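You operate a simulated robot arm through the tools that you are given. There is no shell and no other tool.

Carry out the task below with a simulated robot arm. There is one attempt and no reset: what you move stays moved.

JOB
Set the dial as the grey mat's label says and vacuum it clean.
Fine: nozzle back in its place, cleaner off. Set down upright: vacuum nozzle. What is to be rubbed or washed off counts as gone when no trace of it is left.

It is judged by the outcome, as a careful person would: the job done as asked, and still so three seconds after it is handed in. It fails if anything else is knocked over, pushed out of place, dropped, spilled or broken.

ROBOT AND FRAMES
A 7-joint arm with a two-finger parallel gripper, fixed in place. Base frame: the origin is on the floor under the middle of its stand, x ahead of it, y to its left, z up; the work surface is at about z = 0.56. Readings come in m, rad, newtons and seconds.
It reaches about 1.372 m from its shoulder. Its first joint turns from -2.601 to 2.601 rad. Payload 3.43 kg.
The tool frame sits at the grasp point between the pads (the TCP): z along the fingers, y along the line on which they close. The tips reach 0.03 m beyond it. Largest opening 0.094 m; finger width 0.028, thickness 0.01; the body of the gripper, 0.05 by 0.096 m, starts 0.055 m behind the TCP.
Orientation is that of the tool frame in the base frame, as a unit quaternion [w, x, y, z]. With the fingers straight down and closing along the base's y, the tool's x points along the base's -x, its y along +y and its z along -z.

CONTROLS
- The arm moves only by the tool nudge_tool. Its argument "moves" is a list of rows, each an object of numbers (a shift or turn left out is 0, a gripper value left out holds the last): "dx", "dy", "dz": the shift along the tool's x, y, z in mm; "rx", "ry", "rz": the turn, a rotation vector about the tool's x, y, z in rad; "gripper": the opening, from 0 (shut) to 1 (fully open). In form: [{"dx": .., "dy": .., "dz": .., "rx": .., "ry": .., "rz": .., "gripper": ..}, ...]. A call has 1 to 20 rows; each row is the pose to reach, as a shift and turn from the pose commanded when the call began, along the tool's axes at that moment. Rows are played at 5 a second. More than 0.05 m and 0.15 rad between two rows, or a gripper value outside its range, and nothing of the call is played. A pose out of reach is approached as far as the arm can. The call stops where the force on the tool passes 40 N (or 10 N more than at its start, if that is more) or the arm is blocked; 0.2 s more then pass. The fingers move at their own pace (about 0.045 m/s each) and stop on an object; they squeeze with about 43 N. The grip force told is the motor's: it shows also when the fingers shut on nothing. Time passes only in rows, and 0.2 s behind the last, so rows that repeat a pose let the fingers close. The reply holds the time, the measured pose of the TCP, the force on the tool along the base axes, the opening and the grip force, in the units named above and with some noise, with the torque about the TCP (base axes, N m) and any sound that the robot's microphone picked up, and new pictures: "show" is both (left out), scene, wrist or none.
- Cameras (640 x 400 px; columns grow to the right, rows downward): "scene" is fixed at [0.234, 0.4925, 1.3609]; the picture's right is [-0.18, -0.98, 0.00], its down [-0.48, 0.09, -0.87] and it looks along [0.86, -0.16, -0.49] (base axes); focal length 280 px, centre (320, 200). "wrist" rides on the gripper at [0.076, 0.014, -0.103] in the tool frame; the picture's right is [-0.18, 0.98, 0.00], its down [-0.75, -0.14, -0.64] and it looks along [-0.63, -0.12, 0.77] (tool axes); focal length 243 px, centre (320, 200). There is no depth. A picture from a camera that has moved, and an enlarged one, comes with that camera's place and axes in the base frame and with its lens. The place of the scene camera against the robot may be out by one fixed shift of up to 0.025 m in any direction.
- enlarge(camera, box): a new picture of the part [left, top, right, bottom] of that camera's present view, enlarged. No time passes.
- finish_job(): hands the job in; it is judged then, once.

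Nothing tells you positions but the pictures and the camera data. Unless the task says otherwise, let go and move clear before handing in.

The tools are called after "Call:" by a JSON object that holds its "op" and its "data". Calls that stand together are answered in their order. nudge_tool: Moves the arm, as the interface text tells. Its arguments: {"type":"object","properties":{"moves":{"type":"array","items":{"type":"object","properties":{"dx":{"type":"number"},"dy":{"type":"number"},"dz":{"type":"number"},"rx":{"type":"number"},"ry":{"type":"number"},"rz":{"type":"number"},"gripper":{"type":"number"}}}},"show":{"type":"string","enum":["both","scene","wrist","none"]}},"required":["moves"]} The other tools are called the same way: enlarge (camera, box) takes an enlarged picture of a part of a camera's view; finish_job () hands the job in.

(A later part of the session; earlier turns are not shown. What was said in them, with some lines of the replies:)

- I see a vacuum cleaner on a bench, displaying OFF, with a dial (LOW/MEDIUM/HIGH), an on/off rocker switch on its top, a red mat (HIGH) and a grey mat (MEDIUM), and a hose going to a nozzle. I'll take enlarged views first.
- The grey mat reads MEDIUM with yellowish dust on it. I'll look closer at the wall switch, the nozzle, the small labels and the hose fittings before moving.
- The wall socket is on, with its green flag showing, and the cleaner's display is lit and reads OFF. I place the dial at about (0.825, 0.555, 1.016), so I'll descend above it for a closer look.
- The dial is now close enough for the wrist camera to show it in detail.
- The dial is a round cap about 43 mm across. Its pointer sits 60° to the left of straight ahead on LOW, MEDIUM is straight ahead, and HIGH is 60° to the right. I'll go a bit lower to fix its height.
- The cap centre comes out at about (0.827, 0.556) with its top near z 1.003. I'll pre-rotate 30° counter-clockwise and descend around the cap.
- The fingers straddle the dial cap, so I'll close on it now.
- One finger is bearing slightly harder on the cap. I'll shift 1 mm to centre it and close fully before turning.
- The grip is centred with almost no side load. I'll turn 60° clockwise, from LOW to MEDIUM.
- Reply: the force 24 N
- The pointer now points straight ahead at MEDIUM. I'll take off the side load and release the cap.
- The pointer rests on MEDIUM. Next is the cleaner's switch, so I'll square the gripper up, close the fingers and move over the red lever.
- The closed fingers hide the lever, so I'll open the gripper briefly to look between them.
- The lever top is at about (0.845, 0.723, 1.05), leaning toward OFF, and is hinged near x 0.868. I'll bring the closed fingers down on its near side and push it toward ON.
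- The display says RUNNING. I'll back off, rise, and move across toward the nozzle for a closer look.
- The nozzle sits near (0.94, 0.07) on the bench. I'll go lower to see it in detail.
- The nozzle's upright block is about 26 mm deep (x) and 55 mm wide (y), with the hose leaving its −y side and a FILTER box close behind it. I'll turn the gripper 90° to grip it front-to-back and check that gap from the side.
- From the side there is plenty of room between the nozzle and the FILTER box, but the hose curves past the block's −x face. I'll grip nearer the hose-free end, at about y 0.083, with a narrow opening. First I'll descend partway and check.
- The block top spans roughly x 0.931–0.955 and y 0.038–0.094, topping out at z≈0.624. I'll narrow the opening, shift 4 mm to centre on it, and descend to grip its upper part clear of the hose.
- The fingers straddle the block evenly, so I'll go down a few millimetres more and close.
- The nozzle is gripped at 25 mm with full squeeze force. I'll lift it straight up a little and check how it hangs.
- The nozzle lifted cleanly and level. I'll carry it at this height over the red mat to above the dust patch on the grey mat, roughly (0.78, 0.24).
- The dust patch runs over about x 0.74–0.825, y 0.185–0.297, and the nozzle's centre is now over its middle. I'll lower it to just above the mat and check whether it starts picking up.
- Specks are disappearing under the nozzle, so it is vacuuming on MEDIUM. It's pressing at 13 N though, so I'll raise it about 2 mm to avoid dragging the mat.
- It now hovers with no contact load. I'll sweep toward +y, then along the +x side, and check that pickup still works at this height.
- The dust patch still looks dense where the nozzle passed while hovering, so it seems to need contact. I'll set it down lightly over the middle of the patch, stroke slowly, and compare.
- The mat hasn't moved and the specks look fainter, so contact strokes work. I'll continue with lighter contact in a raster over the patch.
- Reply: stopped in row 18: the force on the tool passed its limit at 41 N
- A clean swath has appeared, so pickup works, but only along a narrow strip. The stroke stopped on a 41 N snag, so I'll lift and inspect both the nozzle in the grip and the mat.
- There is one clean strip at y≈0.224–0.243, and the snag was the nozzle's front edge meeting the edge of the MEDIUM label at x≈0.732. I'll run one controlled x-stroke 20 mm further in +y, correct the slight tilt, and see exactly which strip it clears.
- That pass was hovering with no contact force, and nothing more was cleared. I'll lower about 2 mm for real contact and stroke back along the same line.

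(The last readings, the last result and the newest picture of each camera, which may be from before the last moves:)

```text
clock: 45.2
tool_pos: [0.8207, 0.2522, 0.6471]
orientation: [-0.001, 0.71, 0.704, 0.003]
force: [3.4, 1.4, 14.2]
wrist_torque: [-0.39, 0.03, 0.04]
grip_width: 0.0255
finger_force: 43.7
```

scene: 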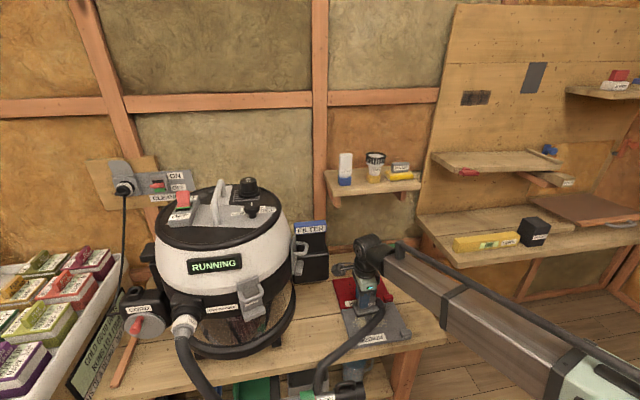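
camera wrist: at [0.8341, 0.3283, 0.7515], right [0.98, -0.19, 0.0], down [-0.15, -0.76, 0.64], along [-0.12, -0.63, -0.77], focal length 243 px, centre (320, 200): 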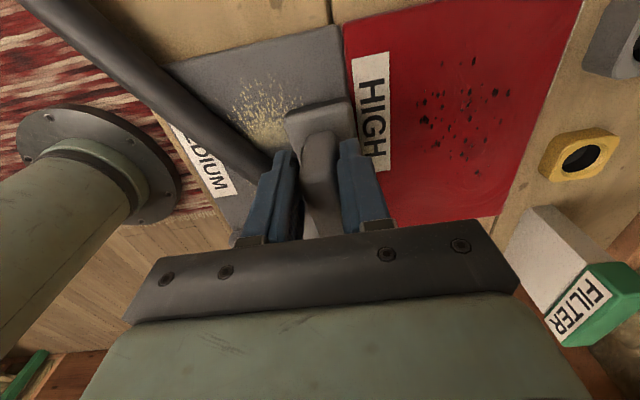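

Contact is made at 14 N. I'll ease it slightly and stroke back toward −x, stopping short of the label.

Call:
{"op": "nudge_tool", "data": {"moves": [{"dz": -0.3, "dy": -7, "gripper": 0.15}, {"dz": -0.3, "dy": -14}, {"dz": -0.3, "dy": -21}, {"dz": -0.3, "dy": -28}, {"dz": -0.3, "dy": -35}, {"dz": -0.3, "dy": -42}, {"dz": -0.3, "dy": -49}, {"dz": -0.3, "dy": -55}], "show": "none"}}

Call:
{"op": "enlarge", "data": {"camera": "wrist", "box": [210, 0, 460, 180]}}

Call:
{"op": "enlarge", "data": {"camera": "scene", "box": [330, 240, 430, 350]}}

```text
clock: 47.0
tool_pos: [0.7661, 0.2536, 0.6452]
orientation: [0.001, 0.709, 0.705, 0.004]
force: [18.0, -1.8, 25.3]
wrist_torque: [-0.41, -0.86, 0.34]
grip_width: 0.0258
finger_force: 42.9
```

```text
2.22 times, centred on (335, 90) of wrist
camera zoom: at [0.7795, 0.3282, 0.7501], right [0.98, -0.19, 0.01], down [-0.15, -0.76, 0.64], along [-0.12, -0.63, -0.77], focal length 539 px, centre (287, 444)
```

zoom: 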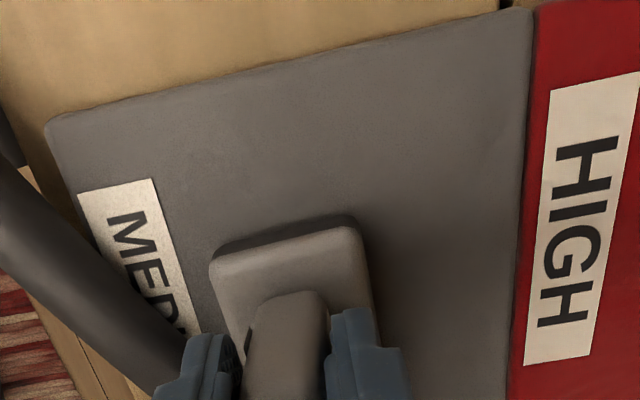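

```text
3.64 times, centred on (380, 295) of scene
camera zoom: at [0.234, 0.4925, 1.3609], right [-0.18, -0.98, 0.0], down [-0.48, 0.09, -0.87], along [0.86, -0.16, -0.49], focal length 1020 px, centre (102, -146)
```

zoom: 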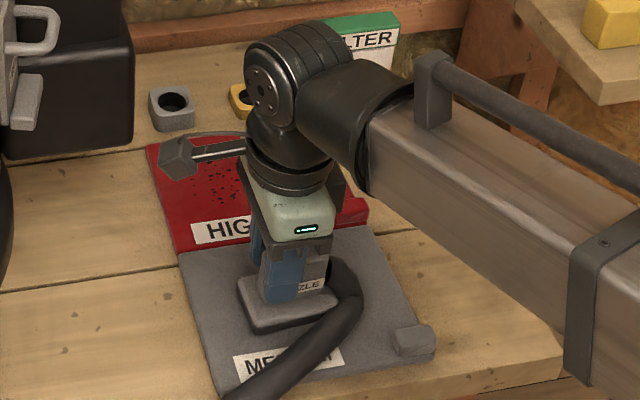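

The upper cluster is completely gone, so a firm contact stroke cleans it. I'll lift to see what remains.

Call:
{"op": "nudge_tool", "data": {"moves": [{"dz": -10, "gripper": 0.15}, {"dz": -35}, {"dz": -60, "dx": 15}, {"dz": -75, "dx": 30}]}}

Call:
{"op": "enlarge", "data": {"camera": "wrist", "box": [210, 0, 460, 180]}}

Call:
{"op": "enlarge", "data": {"camera": "scene", "box": [330, 260, 420, 350]}}

```text
clock: 48.0
tool_pos: [0.7658, 0.2832, 0.722]
orientation: [-0.001, 0.709, 0.705, 0.002]
force: [-0.1, 0.1, -2.1]
wrist_torque: [0.01, 0.02, 0.0]
grip_width: 0.0253
finger_force: 43.2
camera wrist: at [0.7794, 0.3587, 0.8247], right [0.98, -0.19, 0.0], down [-0.15, -0.76, 0.64], along [-0.12, -0.63, -0.77], focal length 243 px, centre (320, 200)
```

scene: 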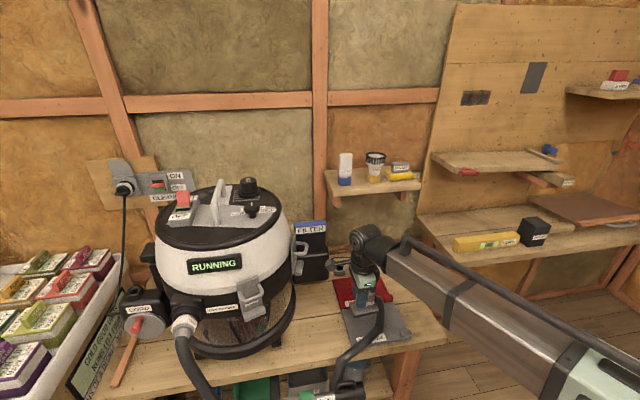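
wrist: 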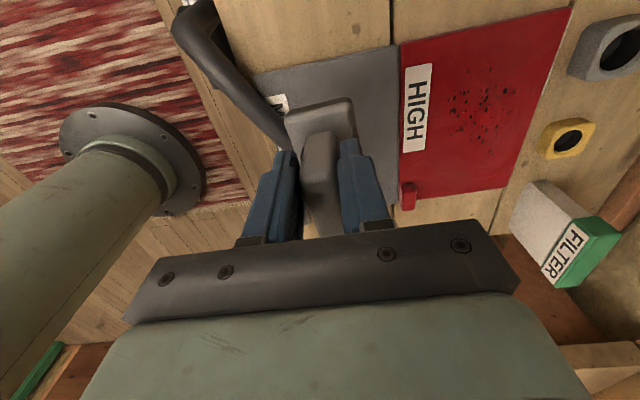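

```text
2.22 times, centred on (335, 90) of wrist
camera zoom: at [0.7794, 0.3587, 0.8247], right [0.98, -0.19, 0.0], down [-0.15, -0.76, 0.64], along [-0.12, -0.63, -0.77], focal length 539 px, centre (287, 444)
```

zoom: 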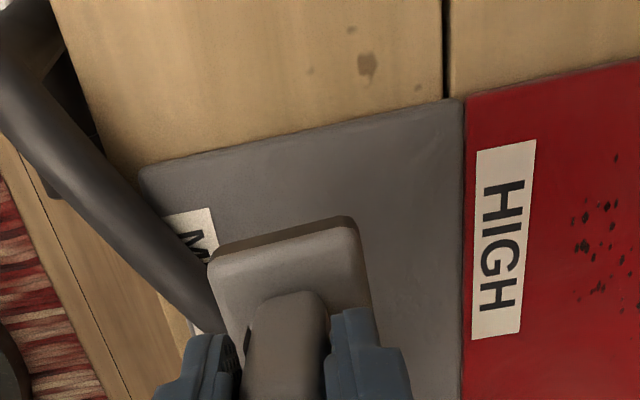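

```text
4.44 times, centred on (375, 305) of scene
camera zoom: at [0.234, 0.4925, 1.3609], right [-0.18, -0.98, 0.0], down [-0.48, 0.09, -0.87], along [0.86, -0.16, -0.49], focal length 1247 px, centre (76, -267)
```

zoom: 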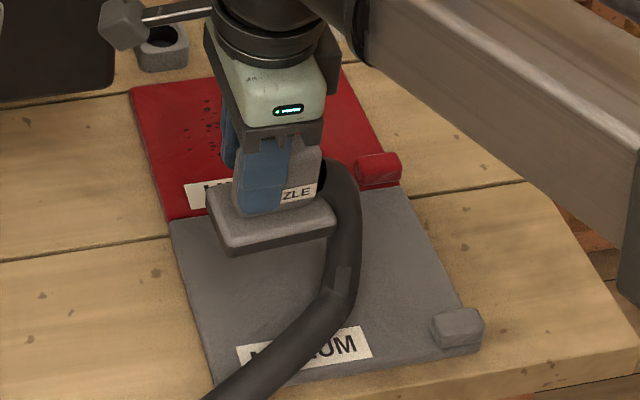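

The visible mat now looks clean. To check the part hidden by the nozzle and hose, I'll move the nozzle up and over toward the red mat.

Call:
{"op": "nudge_tool", "data": {"moves": [{"dx": -5, "dy": 25, "dz": -15, "gripper": 0.15}, {"dx": -12, "dy": 50, "dz": -30}, {"dx": -18, "dy": 75, "dz": -40}, {"dx": -23, "dy": 100, "dz": -40}, {"dx": -23, "dy": 110, "dz": -40}]}}

Call:
{"op": "enlarge", "data": {"camera": "wrist", "box": [150, 30, 350, 180]}}

Call:
{"op": "enlarge", "data": {"camera": "scene", "box": [330, 270, 420, 350]}}

```text
clock: 49.2
tool_pos: [0.8745, 0.2598, 0.7605]
orientation: [0.0, 0.709, 0.705, 0.003]
force: [-0.1, -0.1, -1.6]
wrist_torque: [0.04, 0.0, 0.01]
grip_width: 0.0255
finger_force: 42.7
camera wrist: at [0.8879, 0.3343, 0.8635], right [0.98, -0.19, 0.0], down [-0.15, -0.76, 0.64], along [-0.12, -0.63, -0.77], focal length 243 px, centre (320, 200)
```

scene: 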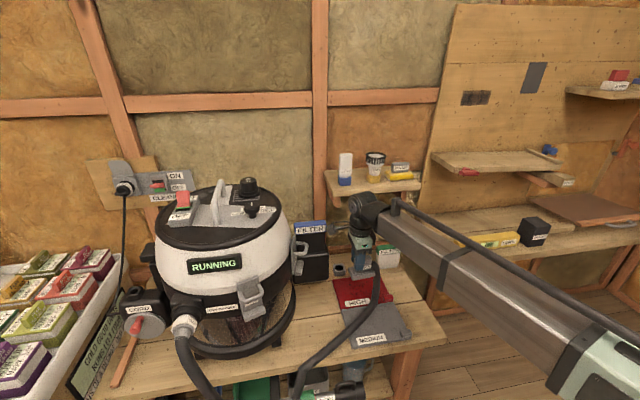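
wrist: 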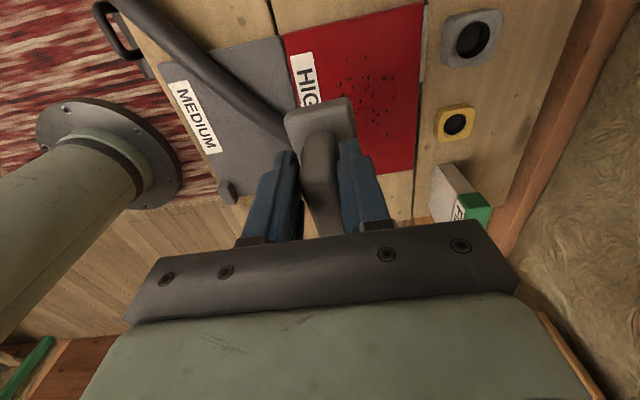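

```text
2.67 times, centred on (250, 105) of wrist
camera zoom: at [0.8879, 0.3343, 0.8635], right [0.98, -0.19, 0.0], down [-0.15, -0.76, 0.64], along [-0.12, -0.63, -0.77], focal length 647 px, centre (507, 453)
```

zoom: 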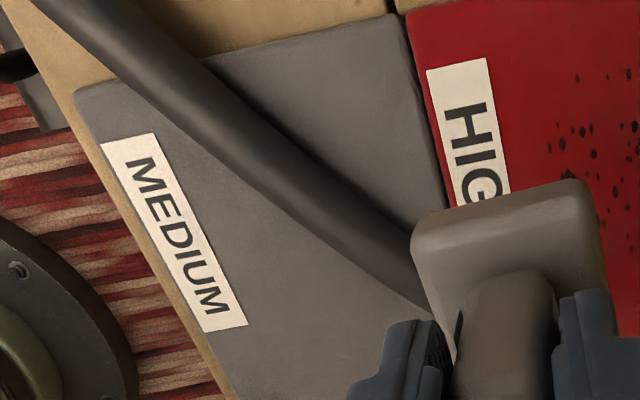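

```text
5.00 times, centred on (375, 310) of scene
camera zoom: at [0.234, 0.4925, 1.3609], right [-0.18, -0.98, 0.0], down [-0.48, 0.09, -0.87], along [0.86, -0.16, -0.49], focal length 1402 px, centre (45, -350)
```

zoom: 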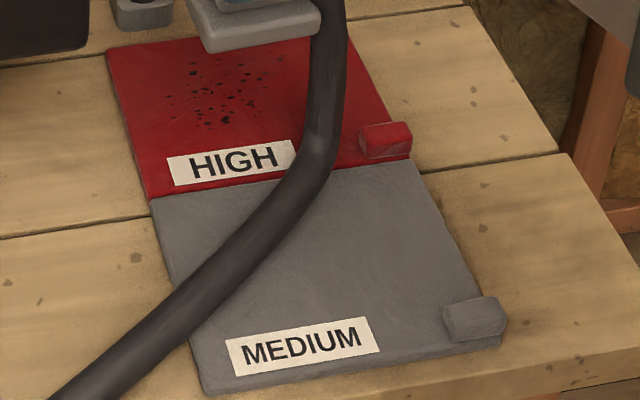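

No dust is left anywhere on the grey mat, and it's still in place. I'll carry the nozzle back above its spot by the white FILTER box.

Call:
{"op": "nudge_tool", "data": {"moves": [{"dx": -35, "dy": 14, "dz": 5, "gripper": 0.15}, {"dx": -70, "dy": 28, "dz": 10}, {"dx": -105, "dy": 42, "dz": 20}, {"dx": -138, "dy": 55, "dz": 30}, {"dx": -160, "dy": 64, "dz": 45}, {"dx": -172, "dy": 68, "dz": 60}, {"dx": -172, "dy": 68, "dz": 75}, {"dx": -172, "dy": 68, "dz": 75}]}}

Call:
{"op": "enlarge", "data": {"camera": "wrist", "box": [220, 40, 420, 200]}}

Call:
{"op": "enlarge", "data": {"camera": "scene", "box": [330, 225, 440, 300]}}

```text
clock: 51.0
tool_pos: [0.9407, 0.0874, 0.6834]
orientation: [-0.001, 0.71, 0.704, 0.003]
force: [0.4, 0.3, -1.6]
wrist_torque: [0.02, -0.01, 0.0]
grip_width: 0.0252
finger_force: 42.7
camera wrist: at [0.955, 0.1627, 0.7874], right [0.98, -0.19, 0.0], down [-0.15, -0.76, 0.64], along [-0.12, -0.63, -0.77], focal length 243 px, centre (320, 200)
```

scene: 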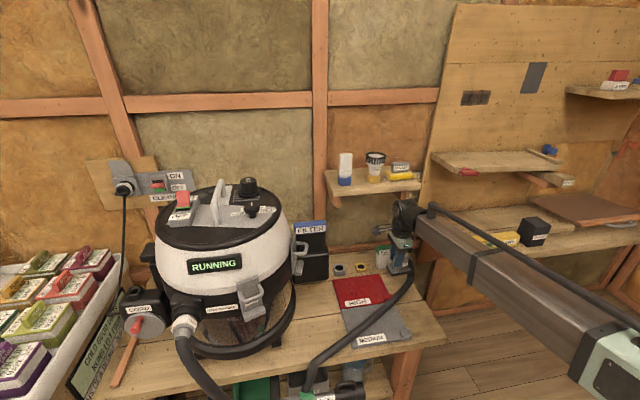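
wrist: 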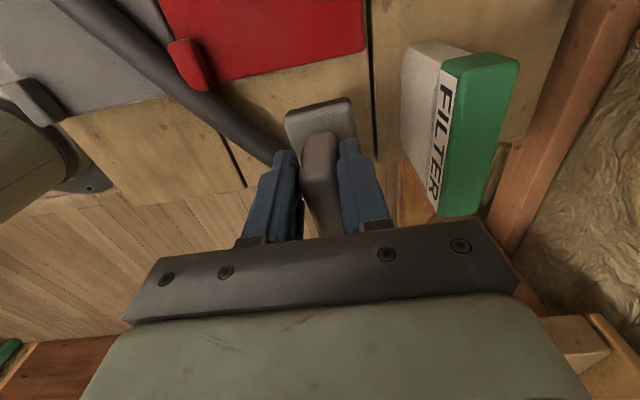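

```text
2.50 times, centred on (320, 120) of wrist
camera zoom: at [0.955, 0.1627, 0.7874], right [0.98, -0.19, 0.0], down [-0.15, -0.76, 0.64], along [-0.12, -0.63, -0.77], focal length 606 px, centre (320, 400)
```

zoom: 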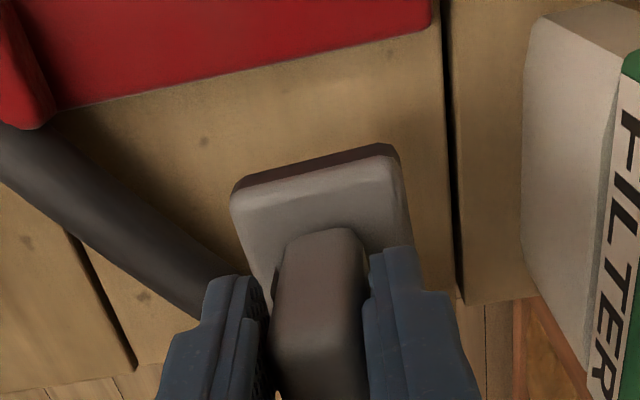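

```text
5.33 times, centred on (385, 262) of scene
camera zoom: at [0.234, 0.4925, 1.3609], right [-0.18, -0.98, 0.0], down [-0.48, 0.09, -0.87], along [0.86, -0.16, -0.49], focal length 1496 px, centre (-27, -133)
```

zoom: 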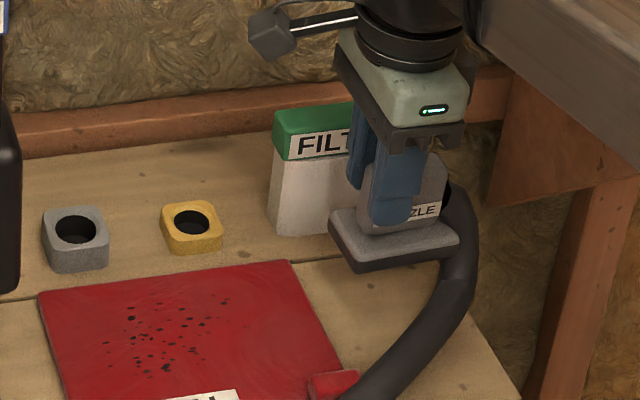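

The nozzle is back above its spot with about 3° of yaw picked up in the grip. I'll correct the yaw and lower it to just above the bench.

Call:
{"op": "nudge_tool", "data": {"moves": [{"dy": 1, "dz": 12, "rz": 0.025, "gripper": 0.15}, {"dy": 2, "dz": 25, "rz": 0.05}, {"dy": 2, "dz": 36, "rz": 0.05}, {"dy": 2, "dz": 42, "rz": 0.05}, {"dy": 2, "dz": 44, "rz": 0.05}]}}

Call:
{"op": "enlarge", "data": {"camera": "scene", "box": [330, 225, 440, 300]}}

Call:
{"op": "enlarge", "data": {"camera": "wrist", "box": [220, 80, 420, 240]}}

```text
clock: 52.2
tool_pos: [0.9439, 0.0874, 0.6394]
orientation: [-0.001, 0.727, 0.687, 0.003]
force: [-0.5, 0.4, -1.7]
wrist_torque: [0.06, 0.04, -0.01]
grip_width: 0.0258
finger_force: 43.3
camera wrist: at [0.9613, 0.1612, 0.744], right [0.97, -0.24, 0.0], down [-0.19, -0.75, 0.64], along [-0.15, -0.62, -0.77], focal length 243 px, centre (320, 200)
```

scene: 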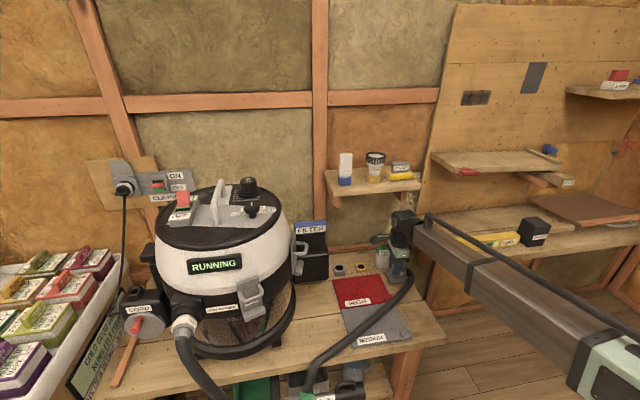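
wrist: 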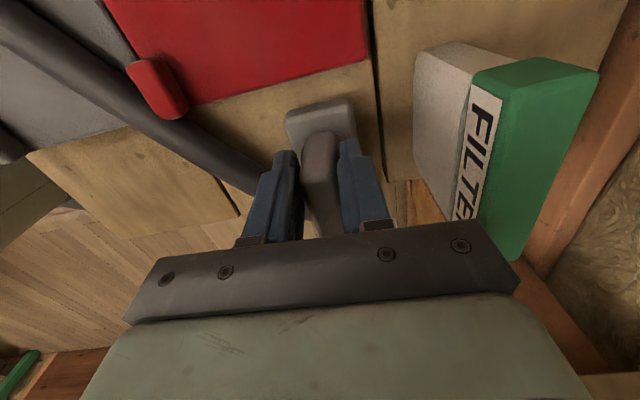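

```text
5.33 times, centred on (385, 262) of scene
camera zoom: at [0.234, 0.4925, 1.3609], right [-0.18, -0.98, 0.0], down [-0.48, 0.09, -0.87], along [0.86, -0.16, -0.49], focal length 1496 px, centre (-27, -133)
```

zoom: 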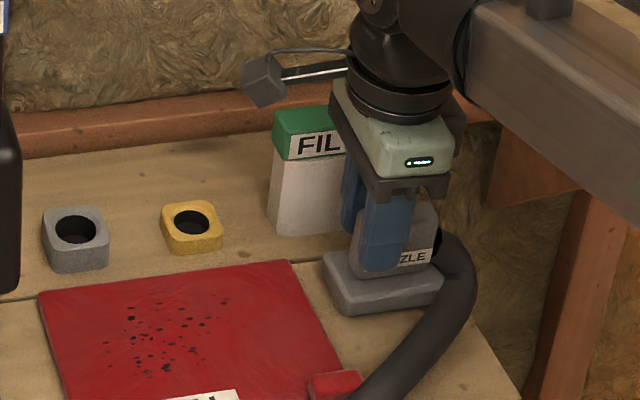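

```text
2.50 times, centred on (320, 160) of wrist
camera zoom: at [0.9613, 0.1612, 0.744], right [0.97, -0.24, 0.0], down [-0.19, -0.75, 0.64], along [-0.15, -0.62, -0.77], focal length 606 px, centre (320, 300)
```

zoom: 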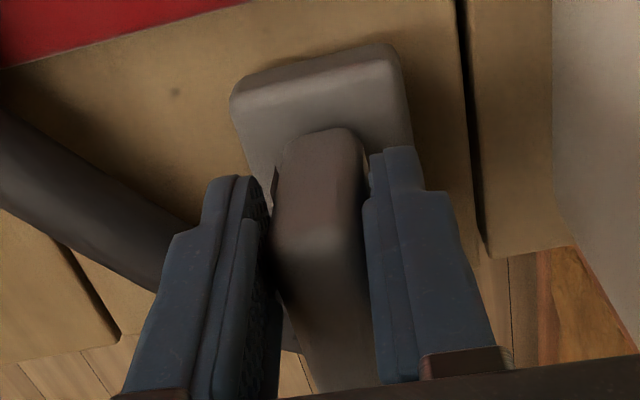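

It matches its original position in the view to within a few millimetres. I'll lower in small steps until it touches.

Call:
{"op": "nudge_tool", "data": {"moves": [{"dz": 1.5, "gripper": 0.15}, {"dz": 3, "gripper": 0.15}, {"dz": 4, "gripper": 0.15}], "show": "none"}}

```text
clock: 53.0
tool_pos: [0.9442, 0.0861, 0.6369]
orientation: [0.0, 0.727, 0.687, 0.003]
force: [-0.9, -0.5, -1.0]
wrist_torque: [0.04, 0.02, -0.01]
grip_width: 0.0257
finger_force: 42.7
```

Call:
{"op": "nudge_tool", "data": {"moves": [{"dz": 1, "gripper": 0.15}, {"dz": 2, "gripper": 0.15}], "show": "none"}}

```text
clock: 53.6
tool_pos: [0.9447, 0.0868, 0.6361]
orientation: [0.0, 0.727, 0.687, 0.003]
force: [0.6, -0.5, -1.8]
wrist_torque: [0.05, -0.02, 0.01]
grip_width: 0.0258
finger_force: 43.5
```

Call:
{"op": "nudge_tool", "data": {"moves": [{"dz": 1, "gripper": 0.15}, {"dz": 2, "gripper": 0.15}], "show": "none"}}

```text
clock: 54.2
tool_pos: [0.9439, 0.0867, 0.6348]
orientation: [-0.001, 0.727, 0.687, 0.003]
force: [-0.6, 0.1, 5.7]
wrist_torque: [-0.23, 0.18, -0.03]
grip_width: 0.0255
finger_force: 43.3
```

It's resting on the bench with about 6 N. I'll open the fingers to 38 mm and rise straight up.

Call:
{"op": "nudge_tool", "data": {"moves": [{"gripper": 0.27}, {"gripper": 0.34}, {"gripper": 0.4}, {"gripper": 0.4}, {"gripper": 0.4}], "show": "wrist"}}

Call:
{"op": "enlarge", "data": {"camera": "wrist", "box": [220, 80, 420, 240]}}

```text
clock: 55.5
tool_pos: [0.9444, 0.0884, 0.6336]
orientation: [-0.001, 0.727, 0.687, 0.003]
force: [-0.2, -0.6, 0.1]
wrist_torque: [0.01, 0.01, -0.01]
grip_width: 0.0378
finger_force: 0.0
camera wrist: at [0.9621, 0.1618, 0.7371], right [0.97, -0.24, 0.0], down [-0.19, -0.75, 0.64], along [-0.15, -0.62, -0.77], focal length 243 px, centre (320, 200)
```

wrist: 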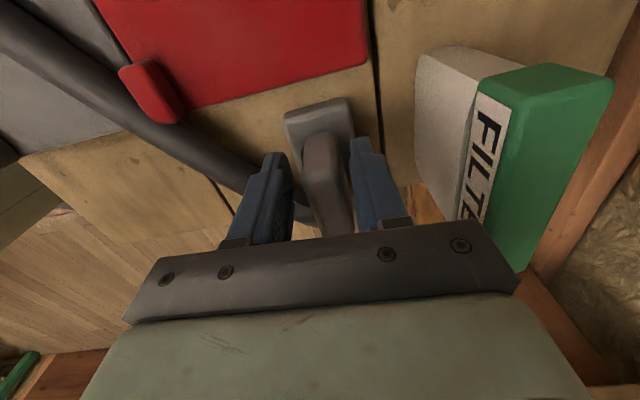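

```text
2.50 times, centred on (320, 160) of wrist
camera zoom: at [0.9621, 0.1618, 0.7371], right [0.97, -0.24, 0.0], down [-0.19, -0.75, 0.64], along [-0.15, -0.62, -0.77], focal length 606 px, centre (320, 300)
```

zoom: 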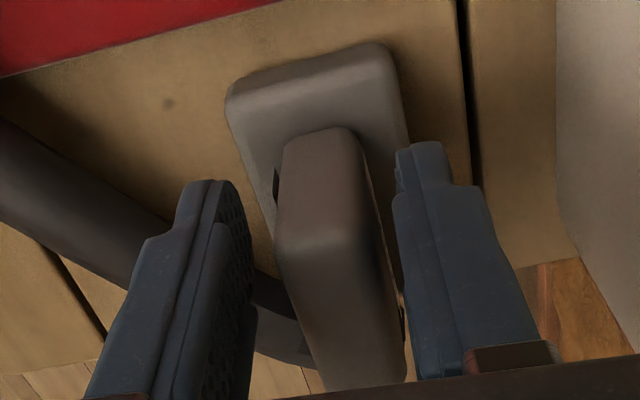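

The nozzle is standing free. I'll rise straight up and check it.

Call:
{"op": "nudge_tool", "data": {"moves": [{"dz": -10, "gripper": 0.4}, {"dz": -30}, {"dz": -60}, {"dz": -95}, {"dz": -130}, {"dz": -165}, {"dz": -200}]}}

Call:
{"op": "enlarge", "data": {"camera": "scene", "box": [330, 225, 440, 300]}}

Call:
{"op": "enlarge", "data": {"camera": "scene", "box": [320, 270, 430, 360]}}

Call:
{"op": "enlarge", "data": {"camera": "wrist", "box": [150, 0, 400, 170]}}

```text
clock: 57.1
tool_pos: [0.943, 0.0859, 0.8245]
orientation: [-0.005, 0.723, 0.69, -0.002]
force: [3.9, 1.0, -12.4]
wrist_torque: [-0.42, 0.9, -0.06]
grip_width: 0.0376
finger_force: 0.1
stopped in row 7: the force on the tool passed its limit at 89 N (the readings are from after the stop); the commanded pose is now the measured one
camera wrist: at [0.9606, 0.1607, 0.9284], right [0.97, -0.23, -0.01], down [-0.17, -0.75, 0.64], along [-0.16, -0.62, -0.77], focal length 243 px, centre (320, 200)
```

scene: 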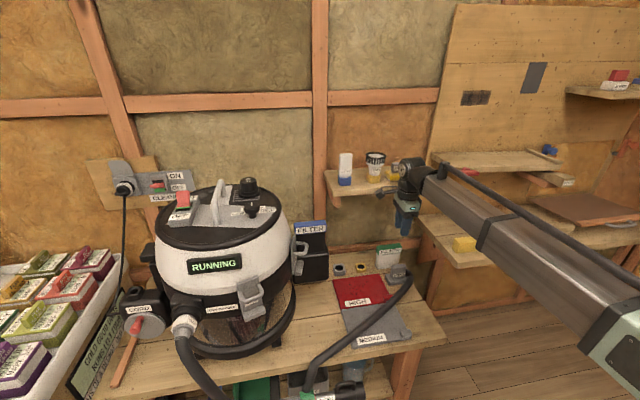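
wrist: 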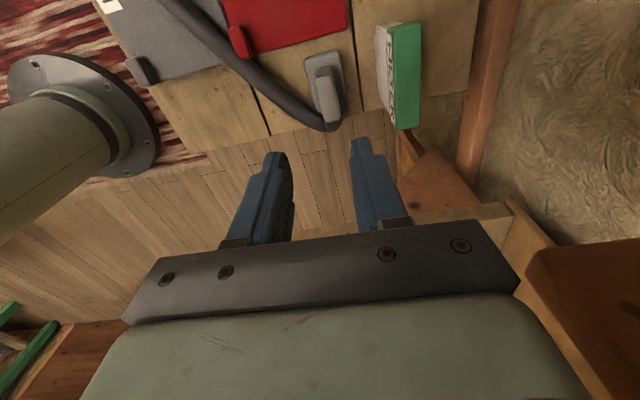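

```text
5.33 times, centred on (385, 262) of scene
camera zoom: at [0.234, 0.4925, 1.3609], right [-0.18, -0.98, 0.0], down [-0.48, 0.09, -0.87], along [0.86, -0.16, -0.49], focal length 1496 px, centre (-27, -133)
```

zoom: 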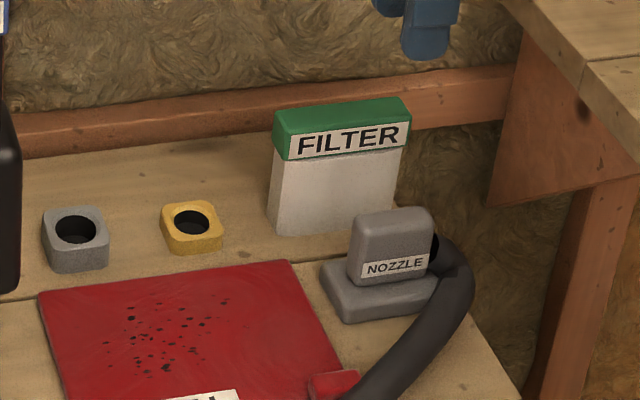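

```text
4.44 times, centred on (375, 315) of scene
camera zoom: at [0.234, 0.4925, 1.3609], right [-0.18, -0.98, 0.0], down [-0.48, 0.09, -0.87], along [0.86, -0.16, -0.49], focal length 1247 px, centre (76, -311)
```

zoom: 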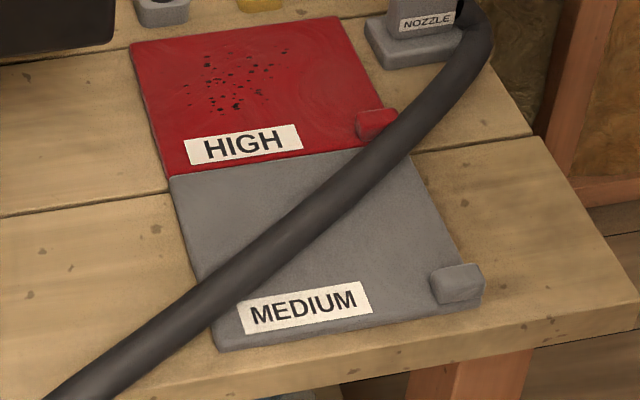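

```text
2.35 times, centred on (275, 85) of wrist
camera zoom: at [0.9606, 0.1607, 0.9284], right [0.97, -0.23, -0.01], down [-0.17, -0.75, 0.64], along [-0.16, -0.62, -0.77], focal length 571 px, centre (426, 471)
```

zoom: 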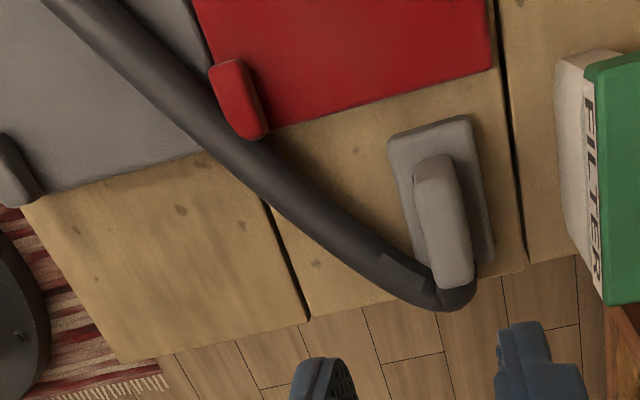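

The nozzle is back in its original place and the mat is spotless. However, the gripper bumped something above, probably the underside of the wall shelf, so I'll check the shelf items before moving.

Call:
{"op": "enlarge", "data": {"camera": "scene", "box": [310, 130, 450, 240]}}

```text
3.64 times, centred on (380, 185) of scene
camera zoom: at [0.234, 0.4925, 1.3609], right [-0.18, -0.98, 0.0], down [-0.48, 0.09, -0.87], along [0.86, -0.16, -0.49], focal length 1020 px, centre (102, 254)
```

zoom: 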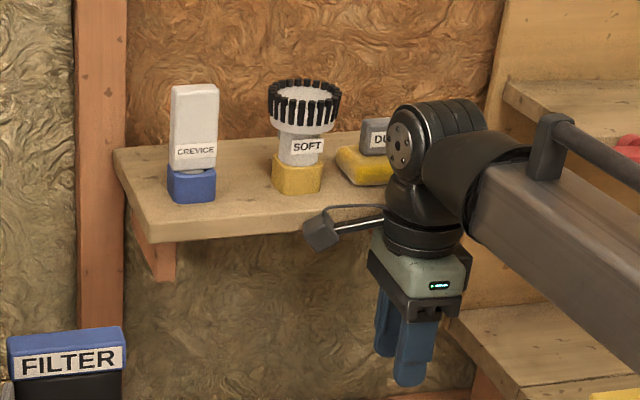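

The CREVICE and SOFT tools are still standing where they were; the DUST one is hidden behind the wrist. I'll drop slightly, back out toward the robot, then rise and square the gripper.

Call:
{"op": "nudge_tool", "data": {"moves": [{"dz": 8, "gripper": 0.4}, {"dz": 15}, {"dz": 15, "dy": -30}, {"dz": 15, "dy": -65}, {"dz": 15, "dy": -105, "dx": -4}, {"dz": 5, "dy": -145, "dx": -6}, {"dz": -20, "dy": -170, "dx": -8}]}}

Call:
{"op": "enlarge", "data": {"camera": "scene", "box": [310, 130, 450, 240]}}

```text
clock: 58.7
tool_pos: [0.7717, 0.0862, 0.8496]
orientation: [-0.005, 0.724, 0.69, -0.001]
force: [0.4, 0.4, 0.3]
wrist_torque: [-0.01, 0.01, -0.03]
grip_width: 0.0376
finger_force: 0.1
camera wrist: at [0.7898, 0.1605, 0.9529], right [0.97, -0.23, -0.01], down [-0.17, -0.75, 0.64], along [-0.15, -0.62, -0.77], focal length 243 px, centre (320, 200)
```

scene: 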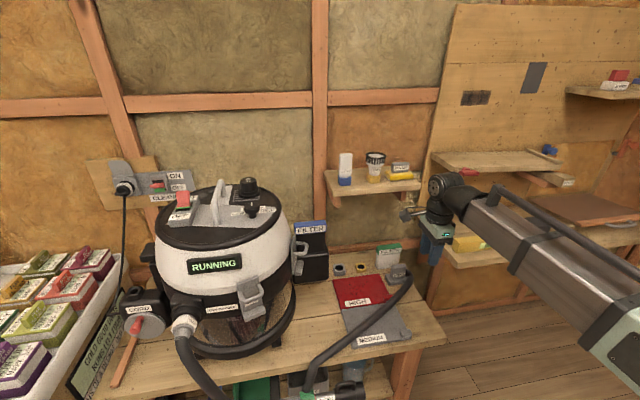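
wrist: 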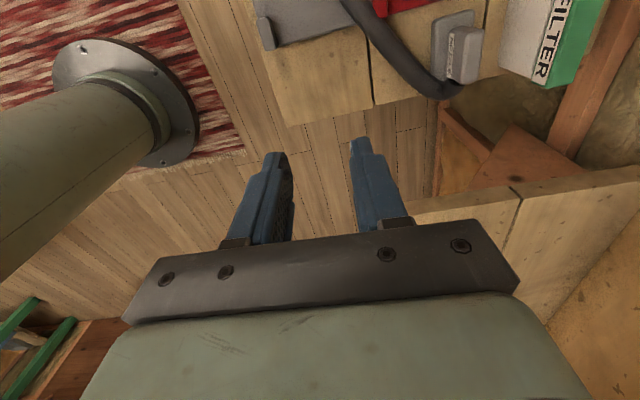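

```text
3.64 times, centred on (380, 185) of scene
camera zoom: at [0.234, 0.4925, 1.3609], right [-0.18, -0.98, 0.0], down [-0.48, 0.09, -0.87], along [0.86, -0.16, -0.49], focal length 1020 px, centre (102, 254)
```

zoom: 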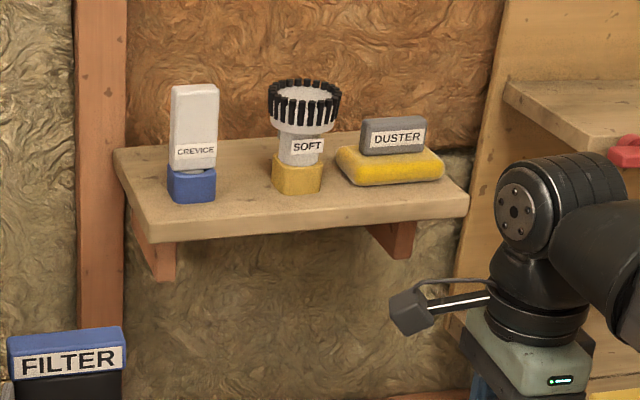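

All three shelf tools are where they were at the start. I'll rise, square the gripper and move back over the cleaner's switch to turn it off.

Call:
{"op": "nudge_tool", "data": {"moves": [{"dz": -40, "rz": -0.135, "gripper": 0.4}, {"dz": -80, "rz": -0.27, "dx": 10}, {"dz": -120, "rz": -0.405, "dx": 30}, {"dz": -160, "rz": -0.54, "dx": 55}, {"dz": -200, "rz": -0.675, "dx": 80}, {"dz": -240, "rz": -0.81, "dx": 108}, {"dz": -275, "rz": -0.945, "dx": 140}, {"dz": -305, "rz": -1.08, "dx": 175}, {"dz": -330, "rz": -1.215, "dx": 215}, {"dz": -345, "rz": -1.35, "dx": 260}, {"dz": -350, "rz": -1.485, "dx": 308}, {"dz": -350, "rz": -1.616, "dx": 356}, {"dz": -350, "rz": -1.616, "dx": 404}, {"dz": -350, "rz": -1.616, "dx": 452}, {"dz": -350, "rz": -1.616, "dx": 500}, {"dz": -350, "rz": -1.616, "dx": 548}, {"dz": -350, "rz": -1.616, "dx": 596}, {"dz": -350, "rz": -1.616, "dx": 635, "gripper": 1.0}, {"dz": -340, "rz": -1.616, "dx": 635, "gripper": 1.0}, {"dz": -340, "rz": -1.616, "dx": 635, "gripper": 1.0}]}}

Call:
{"op": "enlarge", "data": {"camera": "wrist", "box": [240, 50, 420, 190]}}

```text
clock: 62.9
tool_pos: [0.8042, 0.7179, 1.1916]
orientation: [-0.003, 0.001, 1.0, 0.003]
force: [0.3, 0.3, -0.3]
wrist_torque: [0.0, 0.0, -0.01]
grip_width: 0.094
finger_force: 0.0
out of reach, approached as far as the arm can: row 10
camera wrist: at [0.728, 0.732, 1.2957], right [0.19, 0.98, 0.0], down [0.76, -0.15, 0.64], along [0.62, -0.12, -0.77], focal length 243 px, centre (320, 200)
```

scene: 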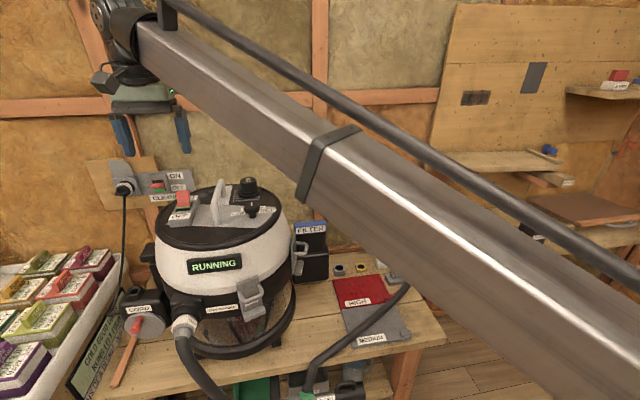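
wrist: 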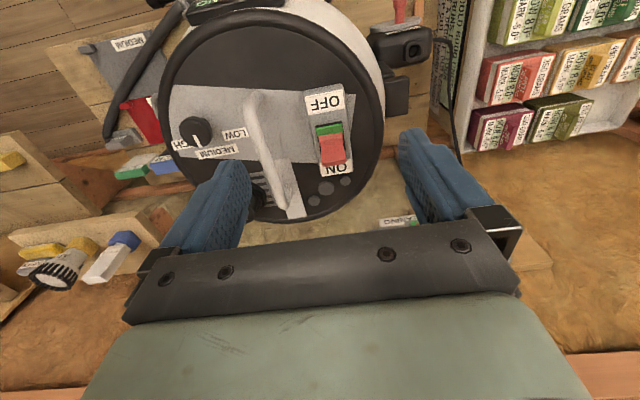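

```text
2.86 times, centred on (330, 120) of wrist
camera zoom: at [0.728, 0.732, 1.2957], right [0.19, 0.98, 0.0], down [0.76, -0.15, 0.64], along [0.62, -0.12, -0.77], focal length 693 px, centre (291, 429)
```

zoom: 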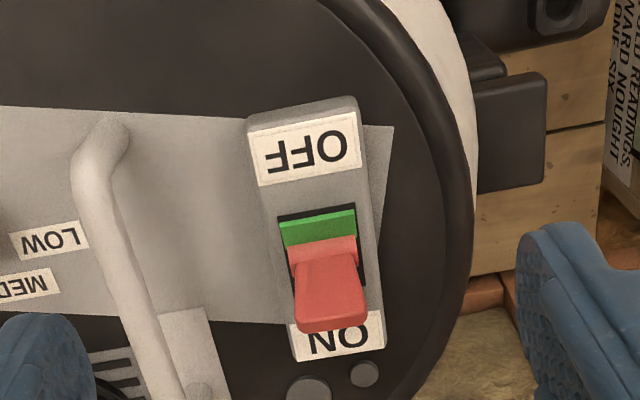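

The lever now leans toward ON with the green flag showing. I'll close the fingers, go around to its far side at x≈0.918, and lower there.

Call:
{"op": "nudge_tool", "data": {"moves": [{"dx": -30, "dy": 2, "gripper": 0.0}, {"dx": -65, "dy": 4}, {"dx": -98, "dy": 4}, {"dx": -114, "dy": 4}, {"dx": -114, "dy": 4, "dz": 30}, {"dx": -114, "dy": 4, "dz": 65}, {"dx": -114, "dy": 4, "dz": 100}, {"dx": -114, "dy": 4, "dz": 122}, {"dx": -114, "dy": 4, "dz": 130}]}}

Call:
{"op": "enlarge", "data": {"camera": "scene", "box": [130, 130, 270, 240]}}

Call:
{"op": "enlarge", "data": {"camera": "wrist", "box": [240, 50, 420, 190]}}

```text
clock: 64.9
tool_pos: [0.9175, 0.7241, 1.0587]
orientation: [-0.004, 0.001, 1.0, 0.003]
force: [0.0, -0.1, 0.6]
wrist_torque: [-0.03, -0.01, -0.03]
grip_width: 0.0
finger_force: 32.8
out of reach, approached as far as the arm can: row 3, 4, 5, 6
camera wrist: at [0.8417, 0.7375, 1.1639], right [0.19, 0.98, 0.0], down [0.76, -0.15, 0.64], along [0.62, -0.12, -0.77], focal length 243 px, centre (320, 200)
```

scene: 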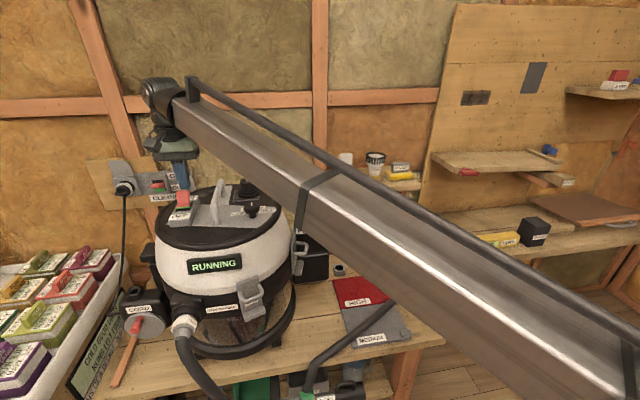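
wrist: 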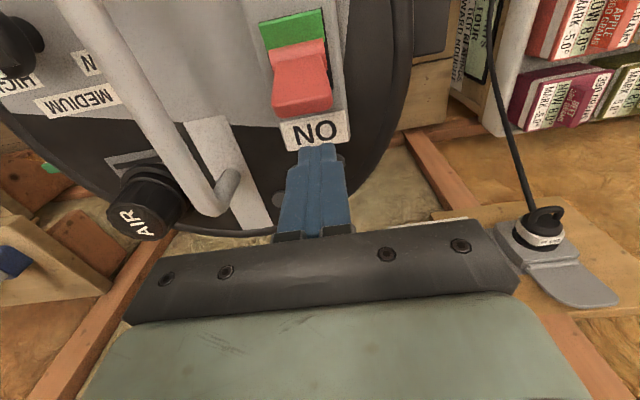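

```text
3.64 times, centred on (200, 185) of scene
camera zoom: at [0.234, 0.4925, 1.3609], right [-0.18, -0.98, 0.0], down [-0.48, 0.09, -0.87], along [0.86, -0.16, -0.49], focal length 1020 px, centre (756, 254)
```

zoom: 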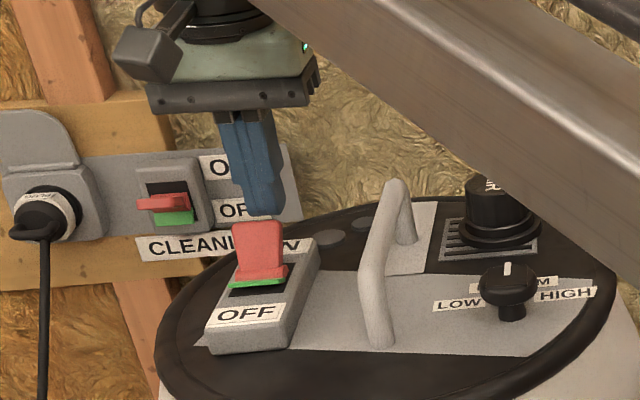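

```text
2.86 times, centred on (330, 120) of wrist
camera zoom: at [0.8417, 0.7375, 1.1639], right [0.19, 0.98, 0.0], down [0.76, -0.15, 0.64], along [0.62, -0.12, -0.77], focal length 693 px, centre (291, 429)
```

zoom: 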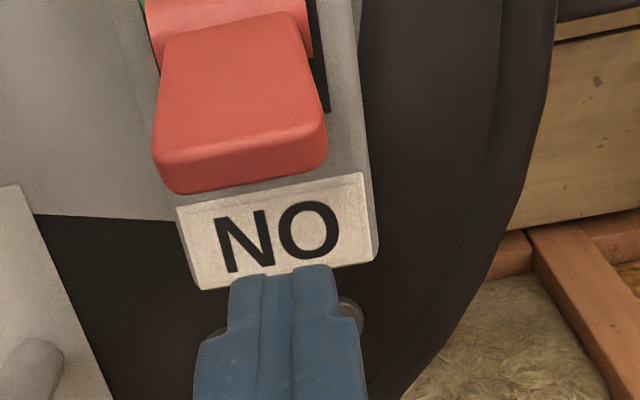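

The fingers are behind the lever. I'll lower a few millimetres for overlap and push it toward OFF.

Call:
{"op": "nudge_tool", "data": {"moves": [{"dz": 7, "dy": -2}, {"dz": 7, "dy": -2, "dx": 8}, {"dz": 7, "dy": -2, "dx": 16}, {"dz": 7, "dy": -2, "dx": 24}, {"dz": 7, "dy": -2, "dx": 31}, {"dz": 7, "dy": -2, "dx": 36}, {"dz": 7, "dy": -2, "dx": 40}]}}

Call:
{"op": "enlarge", "data": {"camera": "scene", "box": [130, 150, 290, 290]}}

```text
clock: 66.5
tool_pos: [0.8777, 0.7202, 1.0535]
orientation: [-0.004, 0.001, 1.0, 0.002]
force: [-0.6, -0.3, 0.8]
wrist_torque: [0.0, 0.0, 0.03]
grip_width: 0.0
finger_force: 32.5
camera wrist: at [0.8017, 0.7352, 1.1568], right [0.19, 0.98, 0.0], down [0.76, -0.15, 0.64], along [0.62, -0.12, -0.77], focal length 243 px, centre (320, 200)
```

scene: 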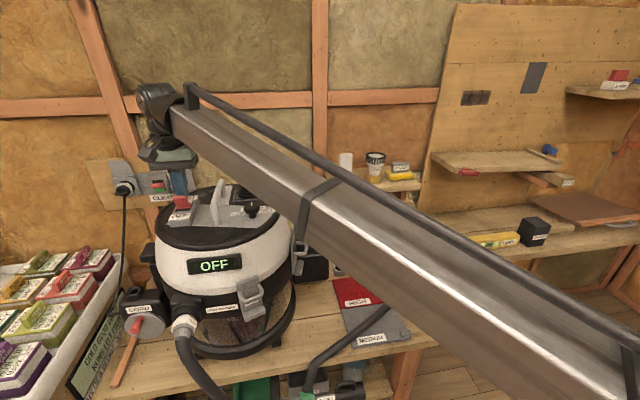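
wrist: 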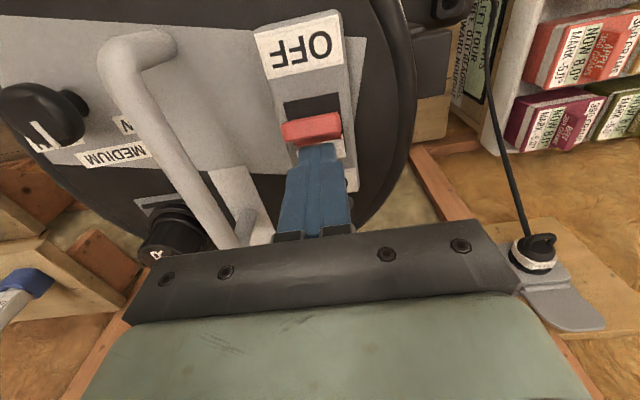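

```text
2.86 times, centred on (210, 220) of scene
camera zoom: at [0.234, 0.4925, 1.3609], right [-0.18, -0.98, 0.0], down [-0.48, 0.09, -0.87], along [0.86, -0.16, -0.49], focal length 801 px, centre (634, 143)
```

zoom: 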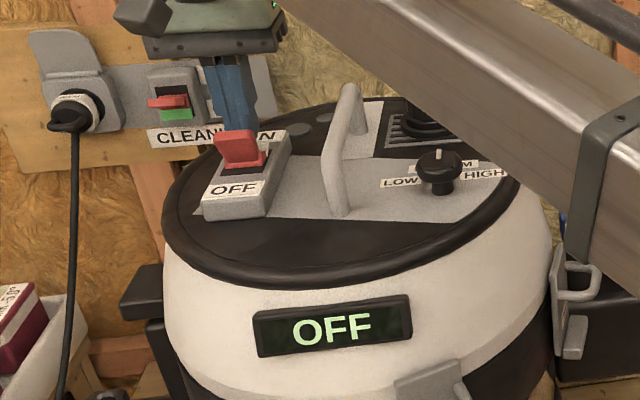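

The display reads OFF again. I'll back away from the lever, rise clear, and do a final check of everything.

Call:
{"op": "nudge_tool", "data": {"moves": [{"dx": -15}, {"dx": -20, "dz": -30}, {"dx": -18, "dz": -70}, {"dx": 0, "dz": -105}, {"dx": 30, "dz": -130}, {"dx": 70, "dz": -140}, {"dx": 110, "dz": -140}, {"dx": 140, "dz": -140, "dy": -20}, {"dx": 150, "dz": -140, "dy": -60}, {"dx": 150, "dz": -140, "dy": -105}, {"dx": 150, "dz": -140, "dy": -150}, {"dx": 150, "dz": -140, "dy": -190}]}}

Call:
{"op": "enlarge", "data": {"camera": "scene", "box": [320, 225, 440, 360]}}

Call:
{"op": "enlarge", "data": {"camera": "scene", "box": [140, 150, 320, 310]}}

Call:
{"op": "enlarge", "data": {"camera": "wrist", "box": [60, 0, 300, 180]}}

```text
clock: 69.1
tool_pos: [0.7279, 0.5313, 1.1939]
orientation: [-0.003, 0.001, 1.0, 0.003]
force: [0.1, -0.4, 0.3]
wrist_torque: [-0.02, 0.01, 0.02]
grip_width: 0.0
finger_force: 32.7
camera wrist: at [0.6526, 0.5443, 1.2975], right [0.19, 0.98, 0.0], down [0.76, -0.15, 0.64], along [0.62, -0.12, -0.77], focal length 243 px, centre (320, 200)
```

scene: 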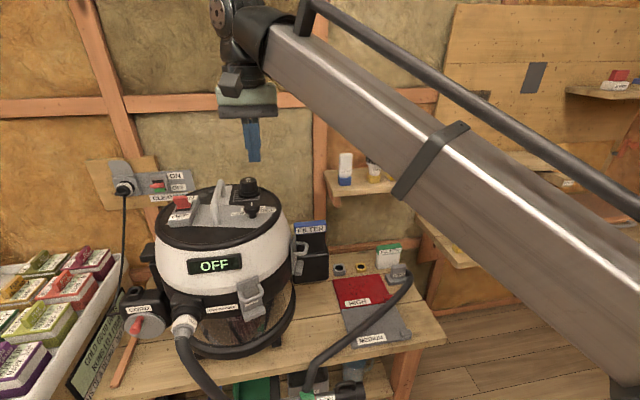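
wrist: 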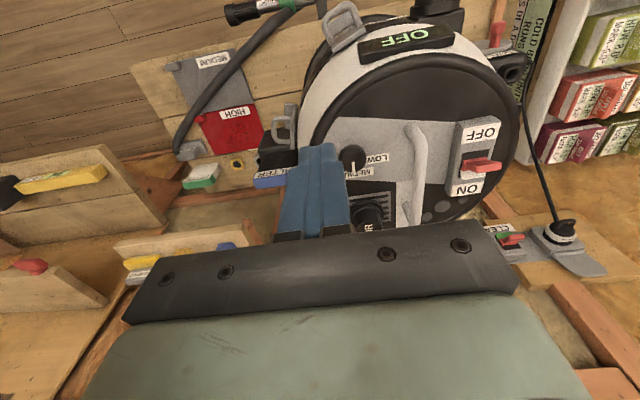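

```text
2.96 times, centred on (380, 292) of scene
camera zoom: at [0.234, 0.4925, 1.3609], right [-0.18, -0.98, 0.0], down [-0.48, 0.09, -0.87], along [0.86, -0.16, -0.49], focal length 831 px, centre (142, -74)
```

zoom: 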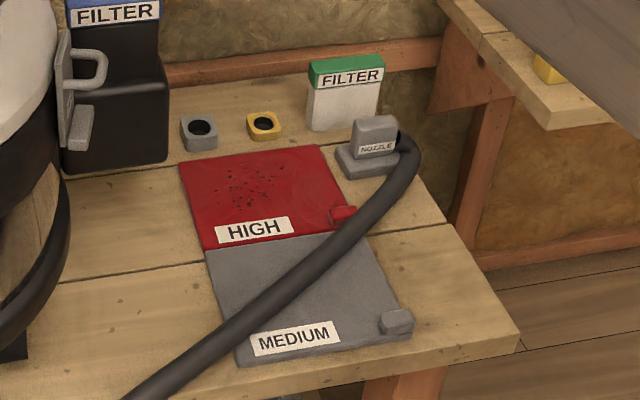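

```text
2.50 times, centred on (230, 230) of scene
camera zoom: at [0.234, 0.4925, 1.3609], right [-0.18, -0.98, 0.0], down [-0.48, 0.09, -0.87], along [0.86, -0.16, -0.49], focal length 701 px, centre (545, 125)
```

zoom: 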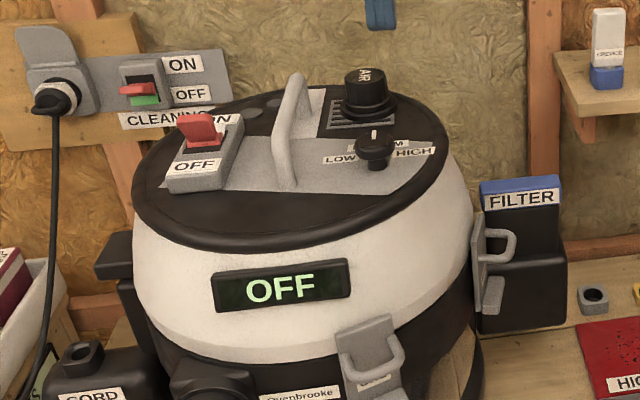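

```text
2.22 times, centred on (180, 90) of wrist
camera zoom: at [0.6526, 0.5443, 1.2975], right [0.19, 0.98, 0.0], down [0.76, -0.15, 0.64], along [0.62, -0.12, -0.77], focal length 539 px, centre (631, 444)
```

zoom: 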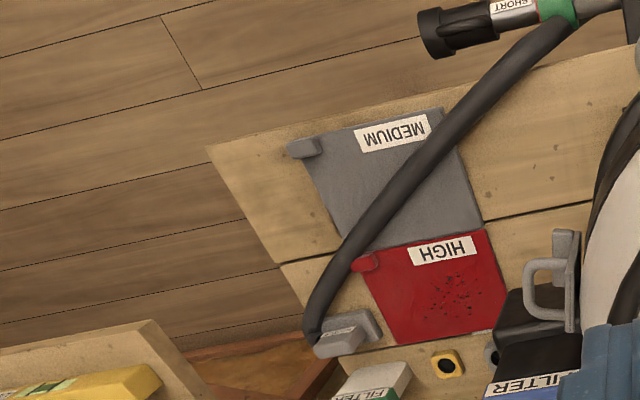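

Call:
{"op": "enlarge", "data": {"camera": "scene", "box": [335, 295, 415, 350]}}

Call:
{"op": "enlarge", "data": {"camera": "wrist", "box": [160, 30, 270, 110]}}

```text
7.27 times, centred on (375, 322) of scene
camera zoom: at [0.234, 0.4925, 1.3609], right [-0.18, -0.98, 0.0], down [-0.48, 0.09, -0.87], along [0.86, -0.16, -0.49], focal length 2040 px, centre (-80, -691)
```

zoom: 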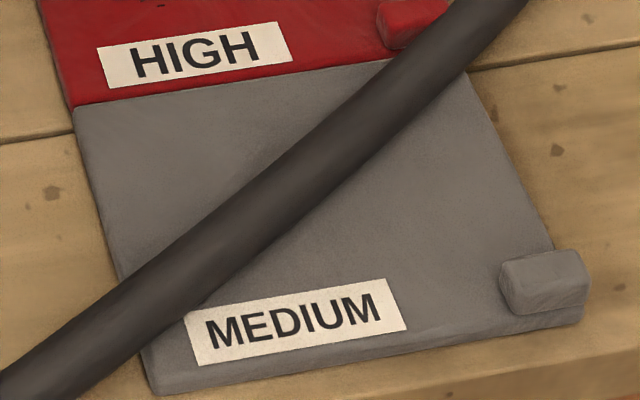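

```text
5.00 times, centred on (215, 70) of wrist
camera zoom: at [0.6526, 0.5443, 1.2975], right [0.19, 0.98, 0.0], down [0.76, -0.15, 0.64], along [0.62, -0.12, -0.77], focal length 1213 px, centre (845, 850)
```

zoom: 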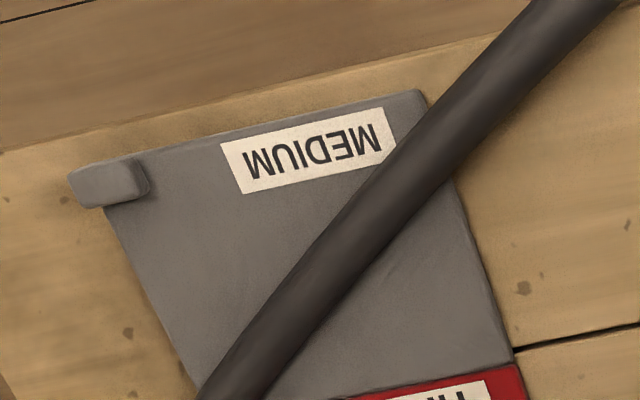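

The grey mat shows no dust in either view, and with the hose in different positions I could see all of it. The dial is on MEDIUM, the cleaner reads OFF, the nozzle stands upright in its place, and the arm is clear, so I'm handing in.

Call:
{"op": "finish_job", "data": {}}

```text
The job is handed in.
```

I set the dial to MEDIUM, as the grey mat's label says, and vacuumed the mat until no dust showed in any camera view. The nozzle is standing upright back in its place, within a few millimetres of where it started. The cleaner is switched off and its display reads OFF.

- **Shelf bump:** while rising from the nozzle, the arm hit something overhead, most likely the wall shelf, at about 89 N. The CREVICE, SOFT and DUSTER tools on it still stood where they had been, and I saw nothing else moved.
- **Label snag:** during vacuuming the nozzle caught on the edge of the mat's MEDIUM label at about 41 N. The mat stayed in place.
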